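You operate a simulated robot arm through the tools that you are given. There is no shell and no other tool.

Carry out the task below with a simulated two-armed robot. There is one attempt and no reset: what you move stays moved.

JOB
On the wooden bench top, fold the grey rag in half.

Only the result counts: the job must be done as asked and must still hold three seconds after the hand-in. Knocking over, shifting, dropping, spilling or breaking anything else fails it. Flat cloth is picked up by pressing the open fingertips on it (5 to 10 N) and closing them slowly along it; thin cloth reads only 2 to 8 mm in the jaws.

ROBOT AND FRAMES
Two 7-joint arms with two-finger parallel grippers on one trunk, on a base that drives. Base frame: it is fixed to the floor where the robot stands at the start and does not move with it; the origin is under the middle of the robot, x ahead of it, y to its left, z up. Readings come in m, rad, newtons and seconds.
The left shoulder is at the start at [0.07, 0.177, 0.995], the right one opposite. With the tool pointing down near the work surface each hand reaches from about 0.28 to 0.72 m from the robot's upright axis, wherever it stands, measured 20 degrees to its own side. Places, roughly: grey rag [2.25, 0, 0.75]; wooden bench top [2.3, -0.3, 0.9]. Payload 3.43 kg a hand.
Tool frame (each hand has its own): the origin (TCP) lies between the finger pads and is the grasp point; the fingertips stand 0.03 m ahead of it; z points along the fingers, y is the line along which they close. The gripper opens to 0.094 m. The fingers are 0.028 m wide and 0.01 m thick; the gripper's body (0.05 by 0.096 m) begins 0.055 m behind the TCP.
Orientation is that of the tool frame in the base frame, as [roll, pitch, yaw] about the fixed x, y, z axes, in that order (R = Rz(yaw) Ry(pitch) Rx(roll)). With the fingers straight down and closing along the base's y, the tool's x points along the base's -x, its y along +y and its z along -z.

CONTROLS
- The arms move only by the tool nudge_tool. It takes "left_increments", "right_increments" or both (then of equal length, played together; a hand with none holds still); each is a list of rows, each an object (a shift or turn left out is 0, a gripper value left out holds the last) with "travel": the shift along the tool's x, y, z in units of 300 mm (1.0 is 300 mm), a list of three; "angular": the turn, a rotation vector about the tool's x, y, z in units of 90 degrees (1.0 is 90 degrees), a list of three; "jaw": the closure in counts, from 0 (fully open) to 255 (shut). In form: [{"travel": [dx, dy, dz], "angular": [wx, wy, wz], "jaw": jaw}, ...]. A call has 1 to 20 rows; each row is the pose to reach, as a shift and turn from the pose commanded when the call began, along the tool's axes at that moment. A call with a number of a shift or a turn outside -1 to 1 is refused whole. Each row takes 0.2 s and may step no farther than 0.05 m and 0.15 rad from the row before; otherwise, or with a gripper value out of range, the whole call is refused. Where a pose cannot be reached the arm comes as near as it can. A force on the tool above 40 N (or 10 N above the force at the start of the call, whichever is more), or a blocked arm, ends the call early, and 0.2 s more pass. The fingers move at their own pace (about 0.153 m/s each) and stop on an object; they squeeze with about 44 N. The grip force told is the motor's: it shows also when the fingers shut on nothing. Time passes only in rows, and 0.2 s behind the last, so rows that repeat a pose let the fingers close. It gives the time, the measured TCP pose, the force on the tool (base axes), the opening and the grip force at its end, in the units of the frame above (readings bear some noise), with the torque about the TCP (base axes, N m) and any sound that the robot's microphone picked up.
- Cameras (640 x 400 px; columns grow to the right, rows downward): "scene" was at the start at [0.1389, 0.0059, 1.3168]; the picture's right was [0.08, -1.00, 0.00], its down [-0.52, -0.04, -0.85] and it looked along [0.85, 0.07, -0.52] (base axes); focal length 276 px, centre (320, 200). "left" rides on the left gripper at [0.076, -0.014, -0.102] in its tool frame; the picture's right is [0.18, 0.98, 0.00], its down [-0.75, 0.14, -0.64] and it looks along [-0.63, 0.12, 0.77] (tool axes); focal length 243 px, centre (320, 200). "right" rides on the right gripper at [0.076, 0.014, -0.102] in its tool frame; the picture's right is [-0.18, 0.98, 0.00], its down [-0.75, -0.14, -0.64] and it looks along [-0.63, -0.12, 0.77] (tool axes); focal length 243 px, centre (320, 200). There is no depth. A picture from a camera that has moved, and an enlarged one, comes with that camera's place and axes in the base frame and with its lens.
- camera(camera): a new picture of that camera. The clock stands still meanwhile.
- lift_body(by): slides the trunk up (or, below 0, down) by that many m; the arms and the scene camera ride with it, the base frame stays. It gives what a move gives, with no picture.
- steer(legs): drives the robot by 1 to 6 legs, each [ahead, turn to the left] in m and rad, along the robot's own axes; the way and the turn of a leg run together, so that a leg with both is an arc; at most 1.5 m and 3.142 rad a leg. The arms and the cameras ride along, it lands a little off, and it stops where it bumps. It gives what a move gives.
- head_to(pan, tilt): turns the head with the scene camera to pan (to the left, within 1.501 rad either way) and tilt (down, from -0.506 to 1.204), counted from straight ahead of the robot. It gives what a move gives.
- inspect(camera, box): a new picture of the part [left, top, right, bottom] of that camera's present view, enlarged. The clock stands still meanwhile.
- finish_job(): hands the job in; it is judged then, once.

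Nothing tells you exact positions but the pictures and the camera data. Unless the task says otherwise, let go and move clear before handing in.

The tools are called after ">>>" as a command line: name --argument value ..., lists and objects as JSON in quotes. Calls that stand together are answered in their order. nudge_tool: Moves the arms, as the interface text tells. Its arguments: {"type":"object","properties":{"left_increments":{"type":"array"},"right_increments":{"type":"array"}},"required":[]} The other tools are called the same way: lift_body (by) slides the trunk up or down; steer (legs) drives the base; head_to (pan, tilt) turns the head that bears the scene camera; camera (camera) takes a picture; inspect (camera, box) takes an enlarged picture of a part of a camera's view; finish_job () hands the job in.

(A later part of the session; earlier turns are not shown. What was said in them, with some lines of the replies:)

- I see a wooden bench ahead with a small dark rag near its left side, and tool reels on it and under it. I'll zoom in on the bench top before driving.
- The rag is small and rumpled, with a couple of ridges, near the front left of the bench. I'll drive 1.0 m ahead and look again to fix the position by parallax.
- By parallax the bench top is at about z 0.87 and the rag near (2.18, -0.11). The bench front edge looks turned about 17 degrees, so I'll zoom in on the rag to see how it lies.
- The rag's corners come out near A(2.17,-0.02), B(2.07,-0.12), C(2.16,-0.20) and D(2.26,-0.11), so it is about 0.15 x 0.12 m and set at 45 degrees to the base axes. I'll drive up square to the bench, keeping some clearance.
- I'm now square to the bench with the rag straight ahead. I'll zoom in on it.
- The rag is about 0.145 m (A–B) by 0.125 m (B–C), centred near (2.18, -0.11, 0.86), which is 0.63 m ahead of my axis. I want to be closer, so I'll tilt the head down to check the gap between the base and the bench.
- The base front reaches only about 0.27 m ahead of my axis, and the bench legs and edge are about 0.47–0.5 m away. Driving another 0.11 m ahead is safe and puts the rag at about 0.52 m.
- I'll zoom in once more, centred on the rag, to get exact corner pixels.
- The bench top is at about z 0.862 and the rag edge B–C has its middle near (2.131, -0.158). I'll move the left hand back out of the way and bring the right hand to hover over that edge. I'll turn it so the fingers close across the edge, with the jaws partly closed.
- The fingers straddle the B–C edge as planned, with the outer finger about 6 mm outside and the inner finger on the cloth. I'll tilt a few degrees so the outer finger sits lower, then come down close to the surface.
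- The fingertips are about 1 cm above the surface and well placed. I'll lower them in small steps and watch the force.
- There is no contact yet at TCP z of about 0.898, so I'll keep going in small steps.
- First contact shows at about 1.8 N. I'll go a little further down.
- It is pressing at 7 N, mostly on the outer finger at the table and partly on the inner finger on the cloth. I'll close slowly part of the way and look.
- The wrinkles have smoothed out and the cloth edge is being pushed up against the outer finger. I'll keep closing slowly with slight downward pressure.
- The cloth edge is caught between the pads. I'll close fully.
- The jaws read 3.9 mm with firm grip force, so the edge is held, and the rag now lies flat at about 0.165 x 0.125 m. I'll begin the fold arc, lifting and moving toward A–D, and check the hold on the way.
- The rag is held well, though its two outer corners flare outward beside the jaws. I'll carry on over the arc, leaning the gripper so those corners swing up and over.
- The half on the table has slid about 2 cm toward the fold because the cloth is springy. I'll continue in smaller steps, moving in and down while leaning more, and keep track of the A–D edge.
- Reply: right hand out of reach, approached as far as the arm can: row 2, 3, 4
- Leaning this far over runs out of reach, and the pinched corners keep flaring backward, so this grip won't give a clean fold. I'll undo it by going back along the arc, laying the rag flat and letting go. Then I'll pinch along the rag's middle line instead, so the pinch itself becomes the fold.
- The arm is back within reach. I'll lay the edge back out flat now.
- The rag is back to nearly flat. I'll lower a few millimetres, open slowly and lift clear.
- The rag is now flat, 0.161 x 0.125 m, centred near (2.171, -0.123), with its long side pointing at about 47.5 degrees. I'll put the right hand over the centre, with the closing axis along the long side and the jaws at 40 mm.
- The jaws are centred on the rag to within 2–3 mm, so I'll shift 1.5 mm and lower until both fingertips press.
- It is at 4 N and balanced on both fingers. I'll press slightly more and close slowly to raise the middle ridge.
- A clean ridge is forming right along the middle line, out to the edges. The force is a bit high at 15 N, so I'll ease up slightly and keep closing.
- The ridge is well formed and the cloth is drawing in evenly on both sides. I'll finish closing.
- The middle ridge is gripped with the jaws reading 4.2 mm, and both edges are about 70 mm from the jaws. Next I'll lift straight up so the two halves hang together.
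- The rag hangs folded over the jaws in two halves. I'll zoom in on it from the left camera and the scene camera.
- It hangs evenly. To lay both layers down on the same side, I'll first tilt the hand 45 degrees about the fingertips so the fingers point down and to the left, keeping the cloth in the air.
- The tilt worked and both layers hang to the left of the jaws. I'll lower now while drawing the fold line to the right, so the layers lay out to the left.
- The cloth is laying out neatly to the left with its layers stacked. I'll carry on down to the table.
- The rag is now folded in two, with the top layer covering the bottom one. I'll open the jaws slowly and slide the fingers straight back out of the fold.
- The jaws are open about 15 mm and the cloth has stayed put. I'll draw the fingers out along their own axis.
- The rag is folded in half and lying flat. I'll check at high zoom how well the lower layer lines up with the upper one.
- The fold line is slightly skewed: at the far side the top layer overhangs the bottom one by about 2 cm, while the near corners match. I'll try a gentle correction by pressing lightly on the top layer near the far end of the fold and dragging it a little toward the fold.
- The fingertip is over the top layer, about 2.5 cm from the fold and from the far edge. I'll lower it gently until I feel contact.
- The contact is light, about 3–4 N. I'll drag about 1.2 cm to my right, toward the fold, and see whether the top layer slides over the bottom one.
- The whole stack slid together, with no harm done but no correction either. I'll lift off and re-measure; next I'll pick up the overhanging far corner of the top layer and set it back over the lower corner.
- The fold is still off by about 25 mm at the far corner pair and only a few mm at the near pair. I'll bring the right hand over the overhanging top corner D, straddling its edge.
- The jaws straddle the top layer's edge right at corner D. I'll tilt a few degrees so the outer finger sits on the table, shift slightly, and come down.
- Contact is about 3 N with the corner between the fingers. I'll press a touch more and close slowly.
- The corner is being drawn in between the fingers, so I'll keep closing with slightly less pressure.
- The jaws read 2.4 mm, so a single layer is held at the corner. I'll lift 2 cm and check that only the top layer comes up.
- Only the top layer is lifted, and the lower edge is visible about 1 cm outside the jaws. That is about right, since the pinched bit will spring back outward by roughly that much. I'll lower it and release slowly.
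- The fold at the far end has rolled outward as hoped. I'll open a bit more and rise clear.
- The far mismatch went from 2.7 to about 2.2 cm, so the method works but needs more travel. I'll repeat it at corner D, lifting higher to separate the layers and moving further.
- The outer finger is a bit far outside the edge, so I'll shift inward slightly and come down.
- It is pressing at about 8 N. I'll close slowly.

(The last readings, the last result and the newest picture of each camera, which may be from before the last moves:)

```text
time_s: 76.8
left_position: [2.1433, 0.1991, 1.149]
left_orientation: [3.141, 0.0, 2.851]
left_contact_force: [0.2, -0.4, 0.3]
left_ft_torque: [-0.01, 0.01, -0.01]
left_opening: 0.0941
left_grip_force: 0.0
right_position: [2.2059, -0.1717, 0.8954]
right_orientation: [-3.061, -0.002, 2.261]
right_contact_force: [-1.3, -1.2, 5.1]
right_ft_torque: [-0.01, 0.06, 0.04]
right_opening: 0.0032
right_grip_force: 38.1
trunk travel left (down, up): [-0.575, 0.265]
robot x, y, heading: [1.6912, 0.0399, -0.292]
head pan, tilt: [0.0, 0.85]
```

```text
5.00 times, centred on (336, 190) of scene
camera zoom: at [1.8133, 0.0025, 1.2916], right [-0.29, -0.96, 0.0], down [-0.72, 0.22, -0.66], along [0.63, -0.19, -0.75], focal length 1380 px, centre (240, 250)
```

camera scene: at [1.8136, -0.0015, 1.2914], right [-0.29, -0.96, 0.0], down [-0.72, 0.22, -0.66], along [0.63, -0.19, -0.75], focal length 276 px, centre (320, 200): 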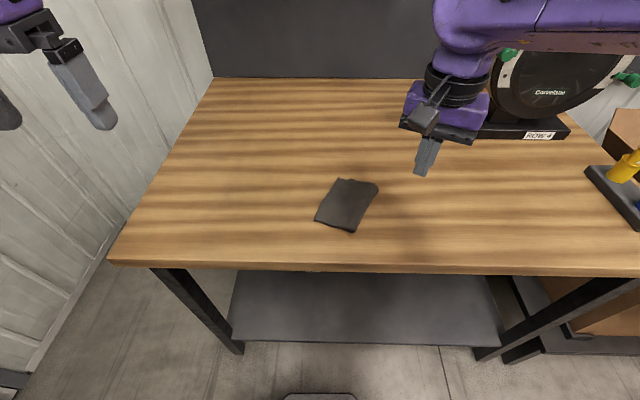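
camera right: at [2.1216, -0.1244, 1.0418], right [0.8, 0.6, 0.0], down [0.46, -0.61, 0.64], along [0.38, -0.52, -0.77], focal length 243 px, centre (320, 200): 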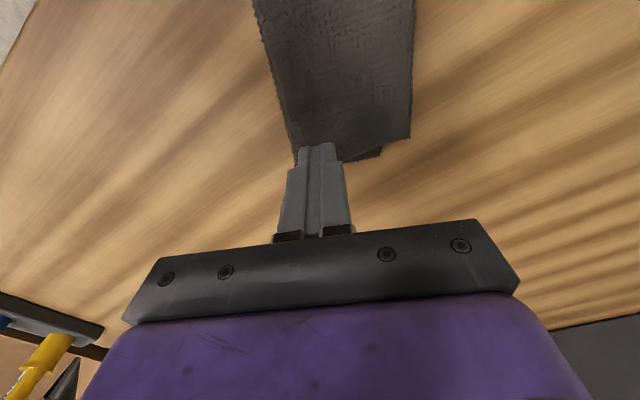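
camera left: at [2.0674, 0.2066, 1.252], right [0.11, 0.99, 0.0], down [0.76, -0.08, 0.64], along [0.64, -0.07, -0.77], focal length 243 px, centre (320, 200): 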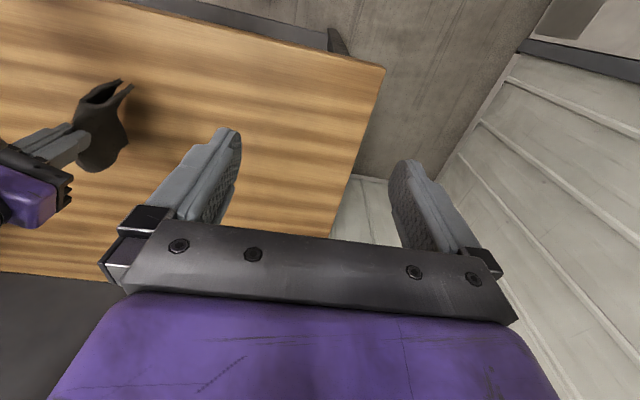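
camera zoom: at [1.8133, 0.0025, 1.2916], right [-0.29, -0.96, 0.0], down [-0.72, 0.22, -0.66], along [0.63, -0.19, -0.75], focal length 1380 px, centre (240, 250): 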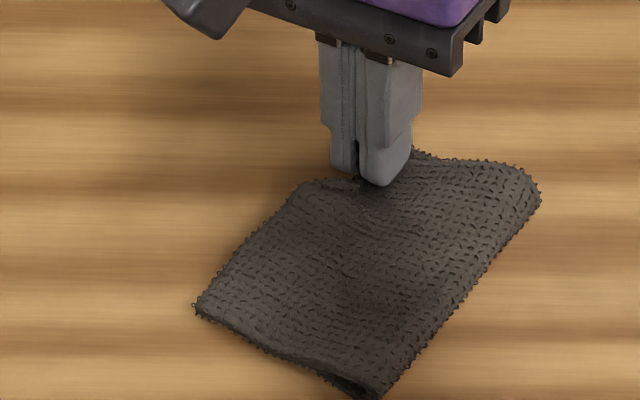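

The corner is gripped with the jaws at 3.2 mm. I'll lift about 4 cm while drifting inward, and look.

>>> nudge_tool --right_increments '[{"travel": [0, -0.01, -0.03], "jaw": 255}, {"travel": [0, -0.025, -0.06], "jaw": 255}, {"travel": [0, -0.045, -0.09], "jaw": 255}, {"travel": [0, -0.065, -0.115], "jaw": 255}, {"travel": [0, -0.085, -0.13], "jaw": 255}]'

>>> inspect --camera "right" --box '[120, 0, 520, 250]'

>>> inspect --camera "scene" --box '[272, 150, 400, 230]'

>>> inspect --camera "left" --box '[0, 30, 192, 150]'

```text
time_s: 78.0
left_position: [2.1446, 0.1989, 1.1486]
left_orientation: [3.139, 0.001, 2.85]
left_contact_force: [0.2, -0.2, -0.6]
left_ft_torque: [0.0, 0.0, 0.0]
left_opening: 0.0941
left_grip_force: 0.2
right_position: [2.1892, -0.1836, 0.9352]
right_orientation: [-3.054, 0.002, 2.265]
right_contact_force: [-0.6, -0.2, -0.1]
right_ft_torque: [0.05, -0.02, 0.08]
right_opening: 0.0028
right_grip_force: 37.7
trunk travel left (down, up): [-0.575, 0.265]
robot x, y, heading: [1.6907, 0.0425, -0.291]
head pan, tilt: [0.0, 0.85]
```

```text
1.60 times, centred on (320, 125) of right
camera zoom: at [2.1583, -0.1103, 1.0357], right [0.87, 0.49, -0.09], down [0.42, -0.63, 0.65], along [0.26, -0.6, -0.75], focal length 388 px, centre (320, 320)
```

zoom: 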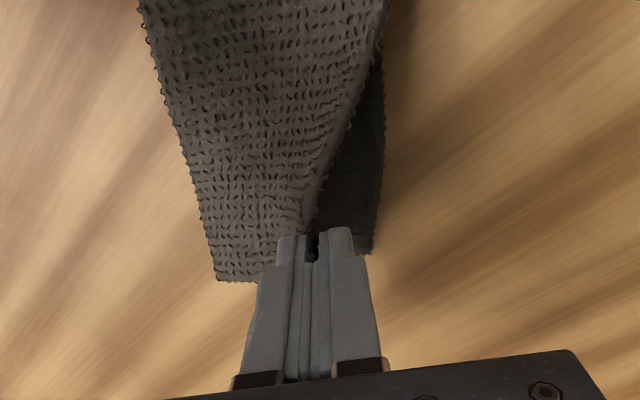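

```text
5.00 times, centred on (336, 190) of scene
camera zoom: at [1.8139, 0.0023, 1.2915], right [-0.29, -0.96, 0.0], down [-0.72, 0.22, -0.66], along [0.63, -0.19, -0.75], focal length 1380 px, centre (240, 250)
```

zoom: 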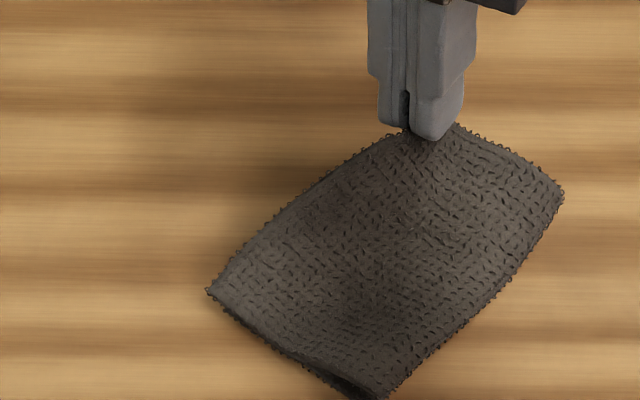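

```text
3.33 times, centred on (96, 90) of left
camera zoom: at [2.0671, 0.2065, 1.2521], right [0.11, 0.99, 0.0], down [0.76, -0.08, 0.64], along [0.64, -0.07, -0.77], focal length 809 px, centre (1067, 567)
```

zoom: 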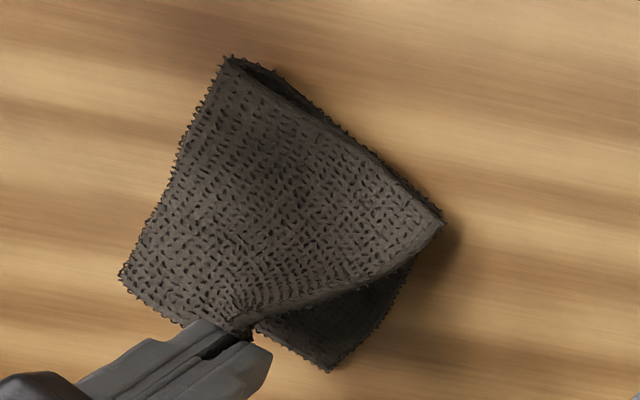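

The left camera now shows the lower corner C clearly at about (2.216, -0.193), with B right under A. I'll turn the hand about 8 degrees to match the lower edge and lower corner D onto corner C.

>>> nudge_tool --right_increments '[{"travel": [-0.005, 0.015, 0.01], "angular": [0, 0.0027, 0.0314], "jaw": 255}, {"travel": [-0.011, 0.032, 0.03], "angular": [0, 0.0055, 0.0627], "jaw": 255}, {"travel": [-0.016, 0.047, 0.06], "angular": [0, 0.0082, 0.0941], "jaw": 255}, {"travel": [-0.016, 0.047, 0.09], "angular": [0, 0.0082, 0.0941], "jaw": 255}]'

>>> inspect --camera "right" --box '[120, 0, 520, 250]'

>>> inspect --camera "scene" --box '[272, 150, 400, 230]'

>>> inspect --camera "left" --box '[0, 30, 192, 150]'

```text
time_s: 79.0
left_position: [2.1447, 0.1995, 1.1488]
left_orientation: [3.141, 0.001, 2.852]
left_contact_force: [-0.6, -0.4, -0.7]
left_ft_torque: [-0.01, 0.0, -0.03]
left_opening: 0.0939
left_grip_force: 0.0
right_position: [2.2011, -0.1796, 0.9075]
right_orientation: [-3.057, 0.0, 2.116]
right_contact_force: [-0.2, 0.5, 0.0]
right_ft_torque: [0.05, -0.02, 0.08]
right_opening: 0.0028
right_grip_force: 38.1
trunk travel left (down, up): [-0.575, 0.265]
robot x, y, heading: [1.6971, 0.0404, -0.289]
head pan, tilt: [0.0, 0.85]
```

```text
1.60 times, centred on (320, 125) of right
camera zoom: at [2.182, -0.1037, 1.0077], right [0.93, 0.35, -0.08], down [0.32, -0.69, 0.65], along [0.17, -0.63, -0.75], focal length 388 px, centre (320, 320)
```

zoom: 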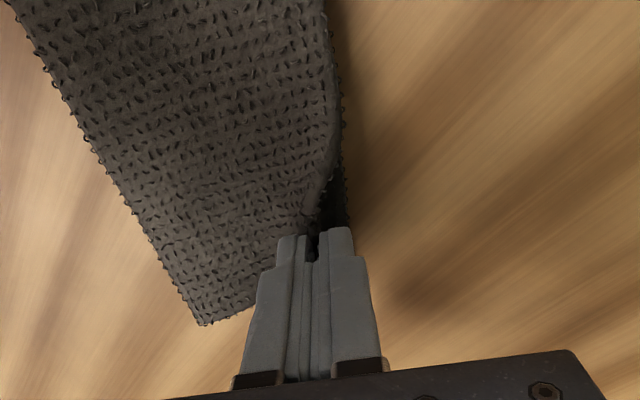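

```text
5.00 times, centred on (336, 190) of scene
camera zoom: at [1.8142, 0.0023, 1.2915], right [-0.29, -0.96, 0.0], down [-0.72, 0.22, -0.66], along [0.63, -0.19, -0.75], focal length 1380 px, centre (240, 250)
```

zoom: 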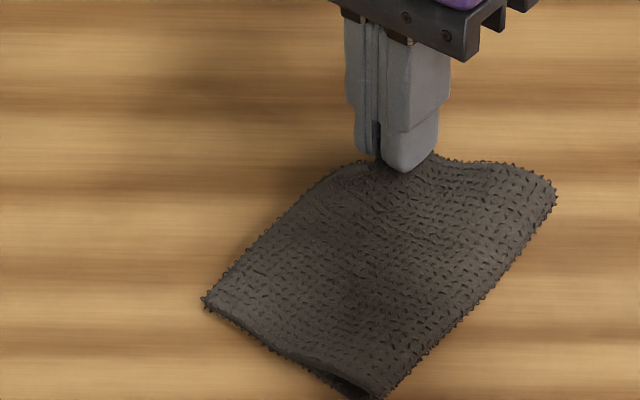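

```text
3.33 times, centred on (96, 90) of left
camera zoom: at [2.0674, 0.2065, 1.252], right [0.11, 0.99, 0.0], down [0.76, -0.08, 0.64], along [0.64, -0.07, -0.77], focal length 809 px, centre (1067, 567)
```

zoom: 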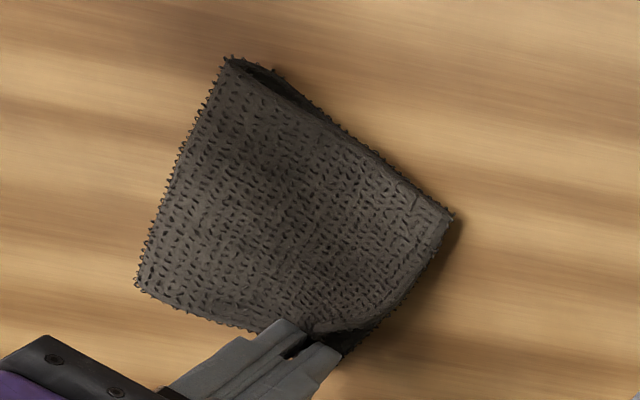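

The corner is almost down. I'll pull back about 5 mm to balance both ends, set it down and release slowly.

>>> nudge_tool --right_increments '[{"travel": [0, -0.008, 0.01], "jaw": 255}, {"travel": [0, -0.016, 0.022], "jaw": 255}, {"travel": [0, -0.016, 0.032], "jaw": 255}, {"travel": [0, -0.016, 0.034], "jaw": 250}, {"travel": [0, -0.016, 0.034], "jaw": 244}, {"travel": [0, -0.016, 0.034], "jaw": 238}, {"travel": [0, -0.016, 0.034], "jaw": 230}, {"travel": [0, -0.016, 0.03], "jaw": 220}, {"travel": [0, -0.016, 0.02], "jaw": 210}, {"travel": [0, -0.016, -0.02], "jaw": 200}]'

>>> inspect --camera "right" --box '[120, 0, 520, 250]'

>>> inspect --camera "left" --box '[0, 30, 192, 150]'

```text
time_s: 81.2
left_position: [2.145, 0.1986, 1.1489]
left_orientation: [-3.141, 0.001, 2.85]
left_contact_force: [0.6, 1.0, -0.9]
left_ft_torque: [0.0, -0.01, 0.03]
left_opening: 0.0939
left_grip_force: 0.1
right_position: [2.1971, -0.1817, 0.9118]
right_orientation: [-3.053, 0.001, 2.117]
right_contact_force: [-0.9, 0.0, 0.2]
right_ft_torque: [0.02, 0.0, 0.04]
right_opening: 0.0202
right_grip_force: 0.1
trunk travel left (down, up): [-0.575, 0.265]
robot x, y, heading: [1.6917, 0.0388, -0.288]
head pan, tilt: [0.0, 0.85]
```

```text
1.60 times, centred on (320, 125) of right
camera zoom: at [2.1779, -0.1048, 1.0135], right [0.93, 0.35, -0.09], down [0.32, -0.69, 0.65], along [0.17, -0.64, -0.75], focal length 388 px, centre (320, 320)
```

zoom: 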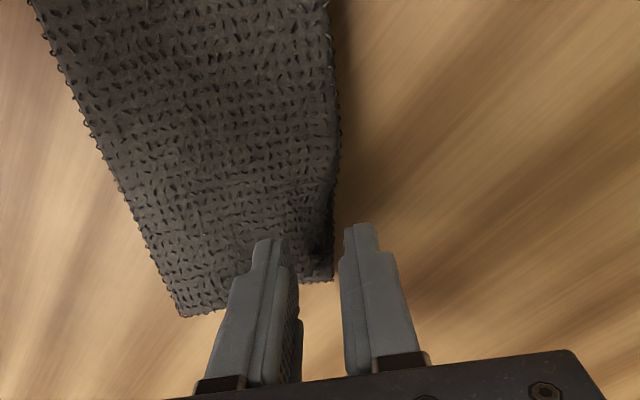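

```text
3.33 times, centred on (96, 90) of left
camera zoom: at [2.0671, 0.2067, 1.252], right [0.11, 0.99, 0.0], down [0.76, -0.08, 0.64], along [0.64, -0.07, -0.77], focal length 809 px, centre (1067, 567)
```

zoom: 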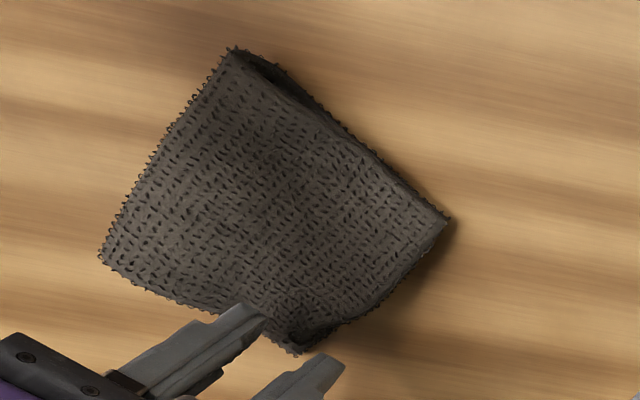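

The fold has rolled out to the far side and corner D is nearly over C. I'll rise clear and take a full look.

>>> nudge_tool --right_increments '[{"travel": [0, 0, -0.06], "jaw": 195}, {"travel": [0, 0, -0.16], "jaw": 195}, {"travel": [0, 0, -0.28], "jaw": 195}, {"travel": [0, -0.12, -0.36], "jaw": 195}, {"travel": [0, -0.26, -0.4], "jaw": 195}, {"travel": [0, -0.4, -0.4], "jaw": 195}]'

>>> inspect --camera "scene" --box '[272, 160, 400, 240]'

>>> inspect --camera "left" --box '[0, 30, 192, 150]'

>>> inspect --camera "scene" --box '[320, 170, 384, 210]'

```text
time_s: 82.6
left_position: [2.1421, 0.1985, 1.1505]
left_orientation: [3.14, 0.001, 2.851]
left_contact_force: [-0.5, -0.1, -0.1]
left_ft_torque: [0.04, 0.0, 0.02]
left_opening: 0.0942
left_grip_force: 0.1
right_position: [2.1019, -0.2397, 1.0436]
right_orientation: [-3.056, 0.0, 2.117]
right_contact_force: [-0.3, -0.1, 0.9]
right_ft_torque: [0.01, -0.06, 0.05]
right_opening: 0.022
right_grip_force: 0.1
trunk travel left (down, up): [-0.575, 0.265]
robot x, y, heading: [1.689, 0.0401, -0.288]
head pan, tilt: [0.0, 0.85]
```

```text
5.00 times, centred on (336, 200) of scene
camera zoom: at [1.8124, 0.0016, 1.2917], right [-0.29, -0.96, 0.0], down [-0.72, 0.22, -0.66], along [0.63, -0.19, -0.75], focal length 1380 px, centre (240, 200)
```

zoom: 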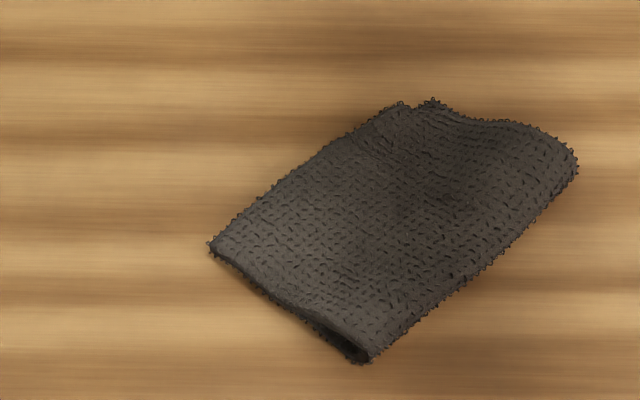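

```text
3.33 times, centred on (96, 90) of left
camera zoom: at [2.0656, 0.2059, 1.2527], right [0.11, 0.99, 0.0], down [0.76, -0.08, 0.64], along [0.64, -0.07, -0.77], focal length 809 px, centre (1067, 567)
```

zoom: 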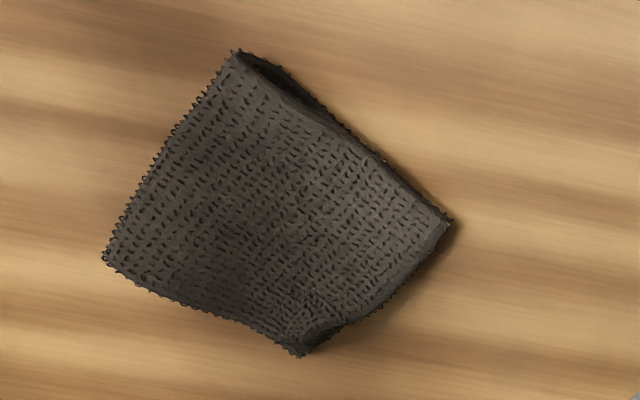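

```text
10.00 times, centred on (352, 190) of scene
camera zoom: at [1.8124, 0.0016, 1.2917], right [-0.29, -0.96, 0.0], down [-0.72, 0.22, -0.66], along [0.63, -0.19, -0.75], focal length 2761 px, centre (0, 300)
```

zoom: 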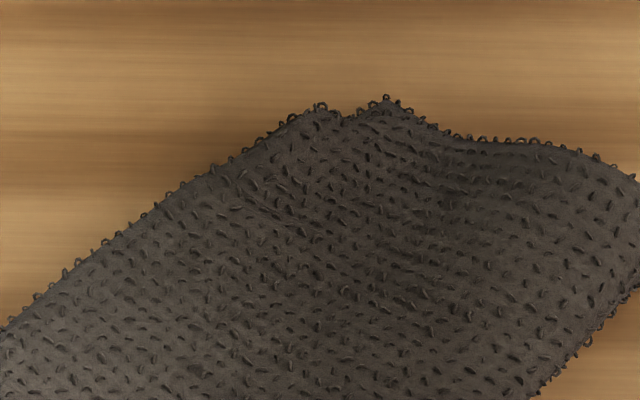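

The far mismatch is now only about 1.4 cm. I'll take a close look at both ends from the left camera.

>>> inspect --camera "left" --box '[60, 95, 140, 145]'

>>> inspect --camera "left" --box '[60, 40, 140, 90]'

>>> inspect --camera "scene" --box '[304, 195, 368, 235]'

>>> camera --camera "right"

```text
8.00 times, centred on (100, 120) of left
camera zoom: at [2.0656, 0.2059, 1.2527], right [0.11, 0.99, 0.0], down [0.76, -0.08, 0.64], along [0.64, -0.07, -0.77], focal length 1941 px, centre (2080, 840)
```

zoom: 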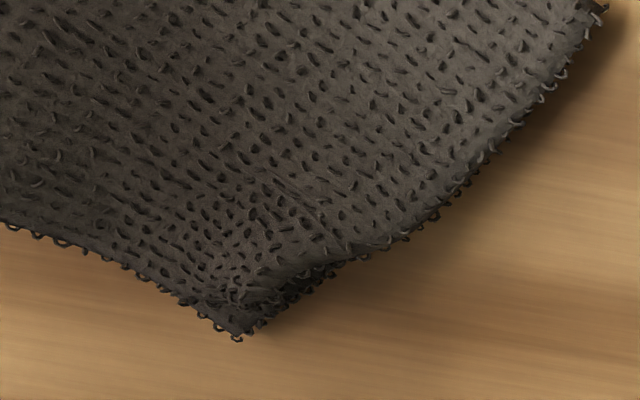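

```text
8.00 times, centred on (100, 65) of left
camera zoom: at [2.0656, 0.2059, 1.2527], right [0.11, 0.99, 0.0], down [0.76, -0.08, 0.64], along [0.64, -0.07, -0.77], focal length 1941 px, centre (2080, 1280)
```

zoom: 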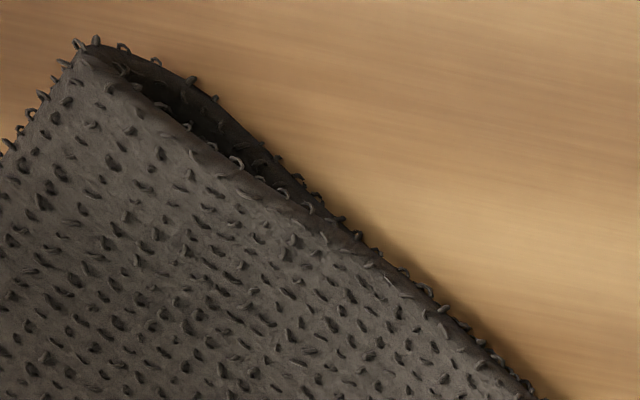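

```text
10.00 times, centred on (336, 215) of scene
camera zoom: at [1.8124, 0.0016, 1.2917], right [-0.29, -0.96, 0.0], down [-0.72, 0.22, -0.66], along [0.63, -0.19, -0.75], focal length 2761 px, centre (160, 50)
```

zoom: 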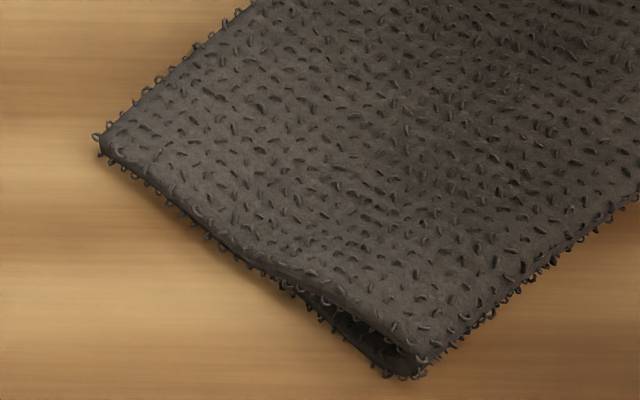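

```text
taken
camera right: at [2.083, -0.1643, 1.1444], right [0.93, 0.35, -0.08], down [0.32, -0.69, 0.65], along [0.17, -0.63, -0.75], focal length 243 px, centre (320, 200)
```

right: 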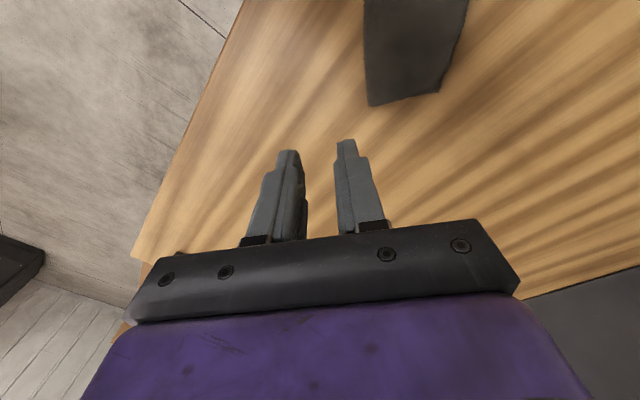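

The D corner looks slightly crumpled where it was pinched. I'll bring the right camera above it for a closer look from overhead.

>>> nudge_tool --right_increments '[{"travel": [-0.0373, 0.0962, 0.03], "jaw": 195}, {"travel": [-0.0745, 0.1924, 0.08], "jaw": 195}, {"travel": [-0.1118, 0.2885, 0.16], "jaw": 195}, {"travel": [-0.149, 0.3847, 0.24], "jaw": 195}]'

>>> camera --camera "right"

>>> inspect --camera "right" --box '[200, 0, 440, 150]'

```text
time_s: 83.6
left_position: [2.1466, 0.1996, 1.1477]
left_orientation: [-3.142, -0.003, 2.852]
left_contact_force: [0.2, 0.5, -0.3]
left_ft_torque: [-0.01, 0.03, -0.04]
left_opening: 0.0939
left_grip_force: 0.1
right_position: [2.2217, -0.2181, 0.9607]
right_orientation: [-3.054, 0.0, 2.115]
right_contact_force: [-0.5, 0.0, -0.6]
right_ft_torque: [-0.03, 0.01, 0.01]
right_opening: 0.022
right_grip_force: 0.0
trunk travel left (down, up): [-0.575, 0.265]
robot x, y, heading: [1.6895, 0.0376, -0.291]
head pan, tilt: [0.0, 0.85]
```

```text
taken
camera right: at [2.2026, -0.1428, 1.0616], right [0.93, 0.35, -0.09], down [0.32, -0.69, 0.65], along [0.17, -0.64, -0.75], focal length 243 px, centre (320, 200)
```

right: 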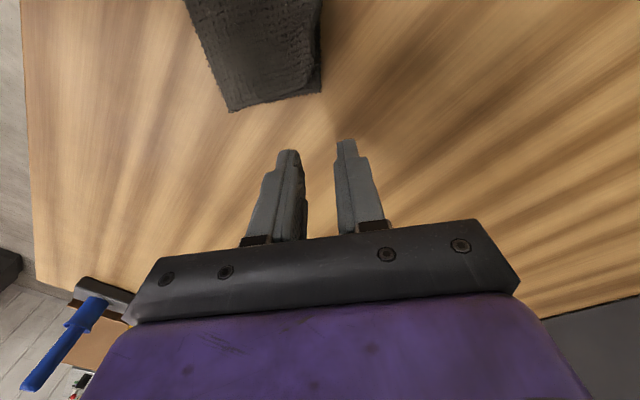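

```text
2.67 times, centred on (320, 75) of right
camera zoom: at [2.2026, -0.1428, 1.0616], right [0.93, 0.35, -0.09], down [0.32, -0.69, 0.65], along [0.17, -0.64, -0.75], focal length 647 px, centre (320, 533)
```

zoom: 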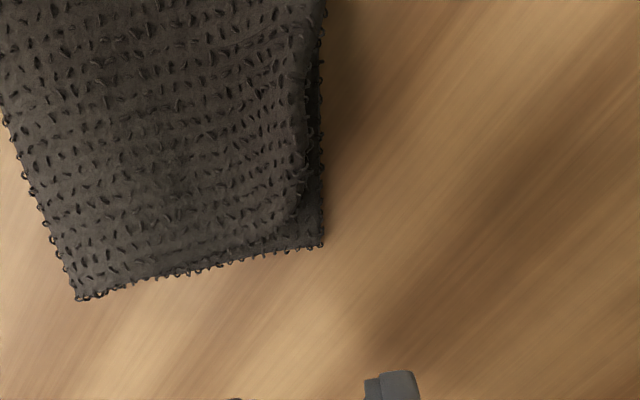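

>>> inspect --camera "right" --box '[272, 50, 352, 100]'

>>> inspect --camera "scene" --box '[332, 172, 364, 192]'

```text
8.00 times, centred on (312, 75) of right
camera zoom: at [2.2026, -0.1428, 1.0616], right [0.93, 0.35, -0.09], down [0.32, -0.69, 0.65], along [0.17, -0.64, -0.75], focal length 1941 px, centre (384, 1200)
```

zoom: 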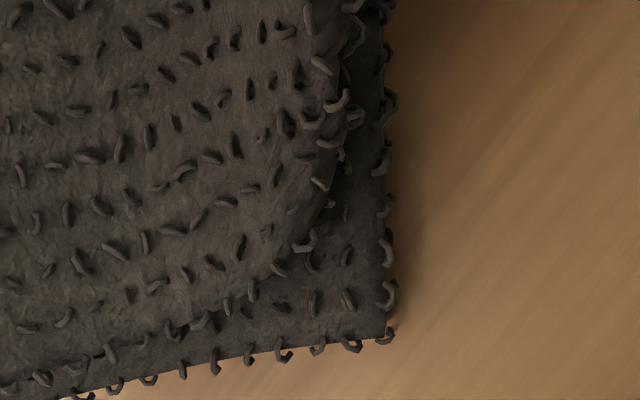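

```text
16.00 times, centred on (348, 182) of scene
camera zoom: at [1.8162, 0.0021, 1.2913], right [-0.29, -0.96, 0.0], down [-0.72, 0.22, -0.66], along [0.63, -0.19, -0.75], focal length 4417 px, centre (-128, 488)
```

zoom: 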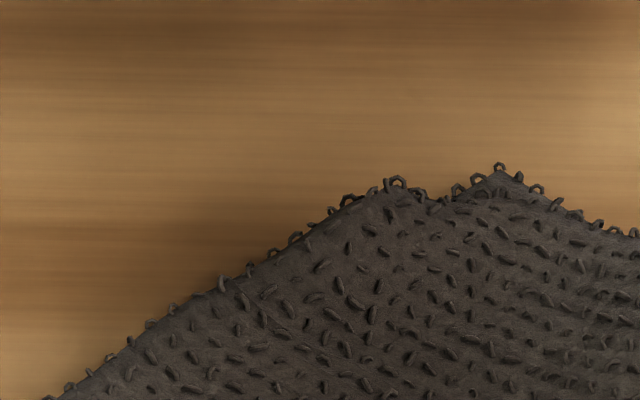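

Seen from overhead, D now sits about 1.3 cm inside C, with some slack bulging near the far end of the fold. Next I'll check how high that bulge is.

>>> inspect --camera "scene" --box '[336, 172, 400, 212]'

>>> inspect --camera "right" --box '[160, 0, 352, 120]'

>>> inspect --camera "left" --box '[16, 60, 112, 120]'

```text
10.00 times, centred on (368, 192) of scene
camera zoom: at [1.8162, 0.0021, 1.2913], right [-0.29, -0.96, 0.0], down [-0.72, 0.22, -0.66], along [0.63, -0.19, -0.75], focal length 2761 px, centre (-160, 280)
```

zoom: 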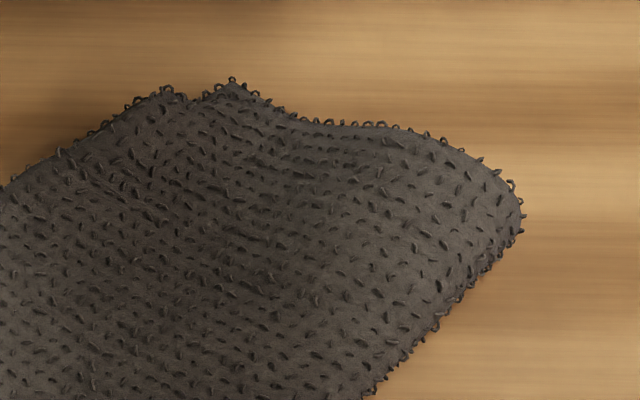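

```text
3.33 times, centred on (256, 60) of right
camera zoom: at [2.2026, -0.1428, 1.0616], right [0.93, 0.35, -0.09], down [0.32, -0.69, 0.65], along [0.17, -0.64, -0.75], focal length 809 px, centre (533, 667)
```

zoom: 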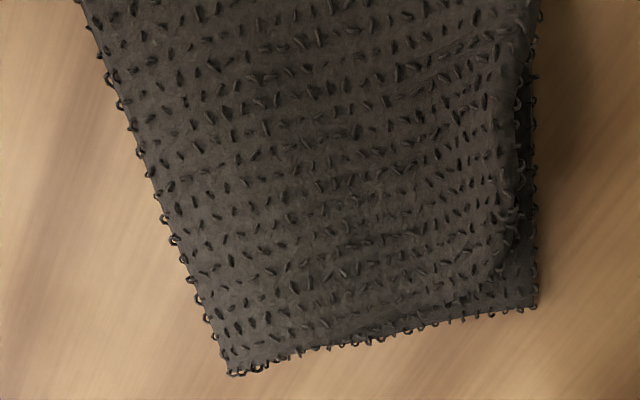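

```text
6.67 times, centred on (64, 90) of left
camera zoom: at [2.0694, 0.2063, 1.2513], right [0.11, 0.99, 0.0], down [0.76, -0.08, 0.64], along [0.64, -0.07, -0.77], focal length 1618 px, centre (2027, 933)
```

zoom: 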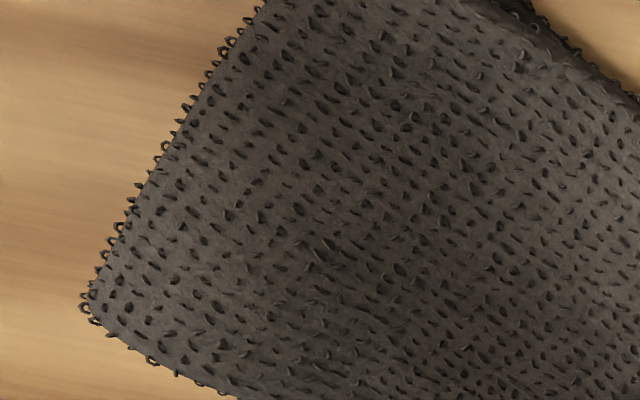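

The overhead view shows the fold line is now right: the crease-to-edge length is about 0.08 m, both side edges coincide, and only the D tip is off by about 1 cm. That is a good half fold, so I'll move the right hand up and clear and check once more.

>>> nudge_tool --right_increments '[{"travel": [0, -0.05, -0.12]}, {"travel": [0, -0.12, -0.24]}, {"travel": [0, -0.22, -0.32]}, {"travel": [0, -0.32, -0.36]}, {"travel": [0, -0.42, -0.38]}, {"travel": [0, -0.42, -0.38]}]'

>>> camera --camera "scene"

>>> inspect --camera "scene" --box '[288, 160, 416, 240]'

>>> inspect --camera "left" --box '[0, 30, 192, 150]'

```text
time_s: 85.0
left_position: [2.1462, 0.1991, 1.1478]
left_orientation: [-3.141, 0.001, 2.85]
left_contact_force: [-0.4, 0.1, 0.5]
left_ft_torque: [-0.03, 0.02, 0.0]
left_opening: 0.0939
left_grip_force: 0.1
right_position: [2.1224, -0.278, 1.0864]
right_orientation: [-3.054, 0.001, 2.118]
right_contact_force: [0.2, 0.0, 0.7]
right_ft_torque: [0.04, -0.03, 0.02]
right_opening: 0.0222
right_grip_force: 0.0
trunk travel left (down, up): [-0.575, 0.265]
robot x, y, heading: [1.6942, 0.0403, -0.291]
head pan, tilt: [0.0, 0.85]
```

```text
taken
camera scene: at [1.8151, 0.0025, 1.2914], right [-0.29, -0.96, 0.0], down [-0.72, 0.22, -0.66], along [0.63, -0.19, -0.75], focal length 276 px, centre (320, 200)
```

scene: 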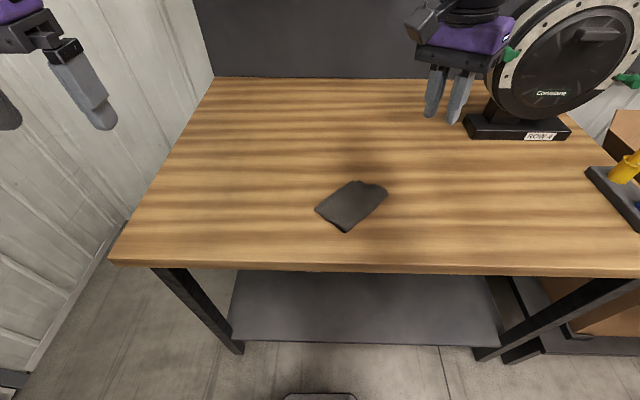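

```text
5.00 times, centred on (352, 200) of scene
camera zoom: at [1.8151, 0.0025, 1.2914], right [-0.29, -0.96, 0.0], down [-0.72, 0.22, -0.66], along [0.63, -0.19, -0.75], focal length 1380 px, centre (160, 200)
```

zoom: 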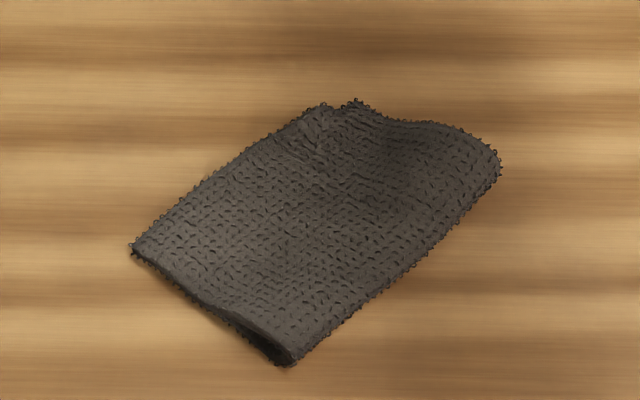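

```text
3.33 times, centred on (96, 90) of left
camera zoom: at [2.0683, 0.2067, 1.2516], right [0.11, 0.99, 0.0], down [0.76, -0.08, 0.64], along [0.64, -0.07, -0.77], focal length 809 px, centre (1067, 567)
```

zoom: 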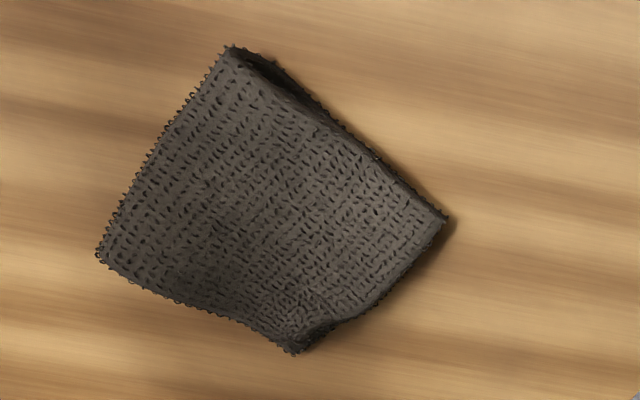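

The rag lies folded in half on the bench top, stable and flat, with all four corners paired to within about 1.5 cm. Both grippers are clear, and the reel and the paint markers are where they were, so I'm handing in the job.

>>> finish_job

```text
The job is handed in.
```

The grey rag is folded in half on the bench top, and I've handed the job in. I don't have the judge's result.

- **Fold:** The crease runs along the rag's middle, leaving each half about 8 cm long. It stayed folded and still for the last few seconds before hand-in.
- **Alignment:** At the far end, one corner of the top layer sits about 1.3 cm inside the corner below it. I estimate the near corners match to within about 1 cm, but the lower one is hidden under the top layer.
- **Flatness:** There is a low bulge, about 1 cm high, at the far end of the crease.
- **Everything else:** Both grippers were open and clear of the rag. I saw no contact with the reel or the paint markers, and they looked unmoved in the last picture.

My first attempt, folding one edge over, left the corners flared. I laid the rag flat again and pinched it along the middle instead. After that I re-set the overhanging far corner twice to straighten the crease.
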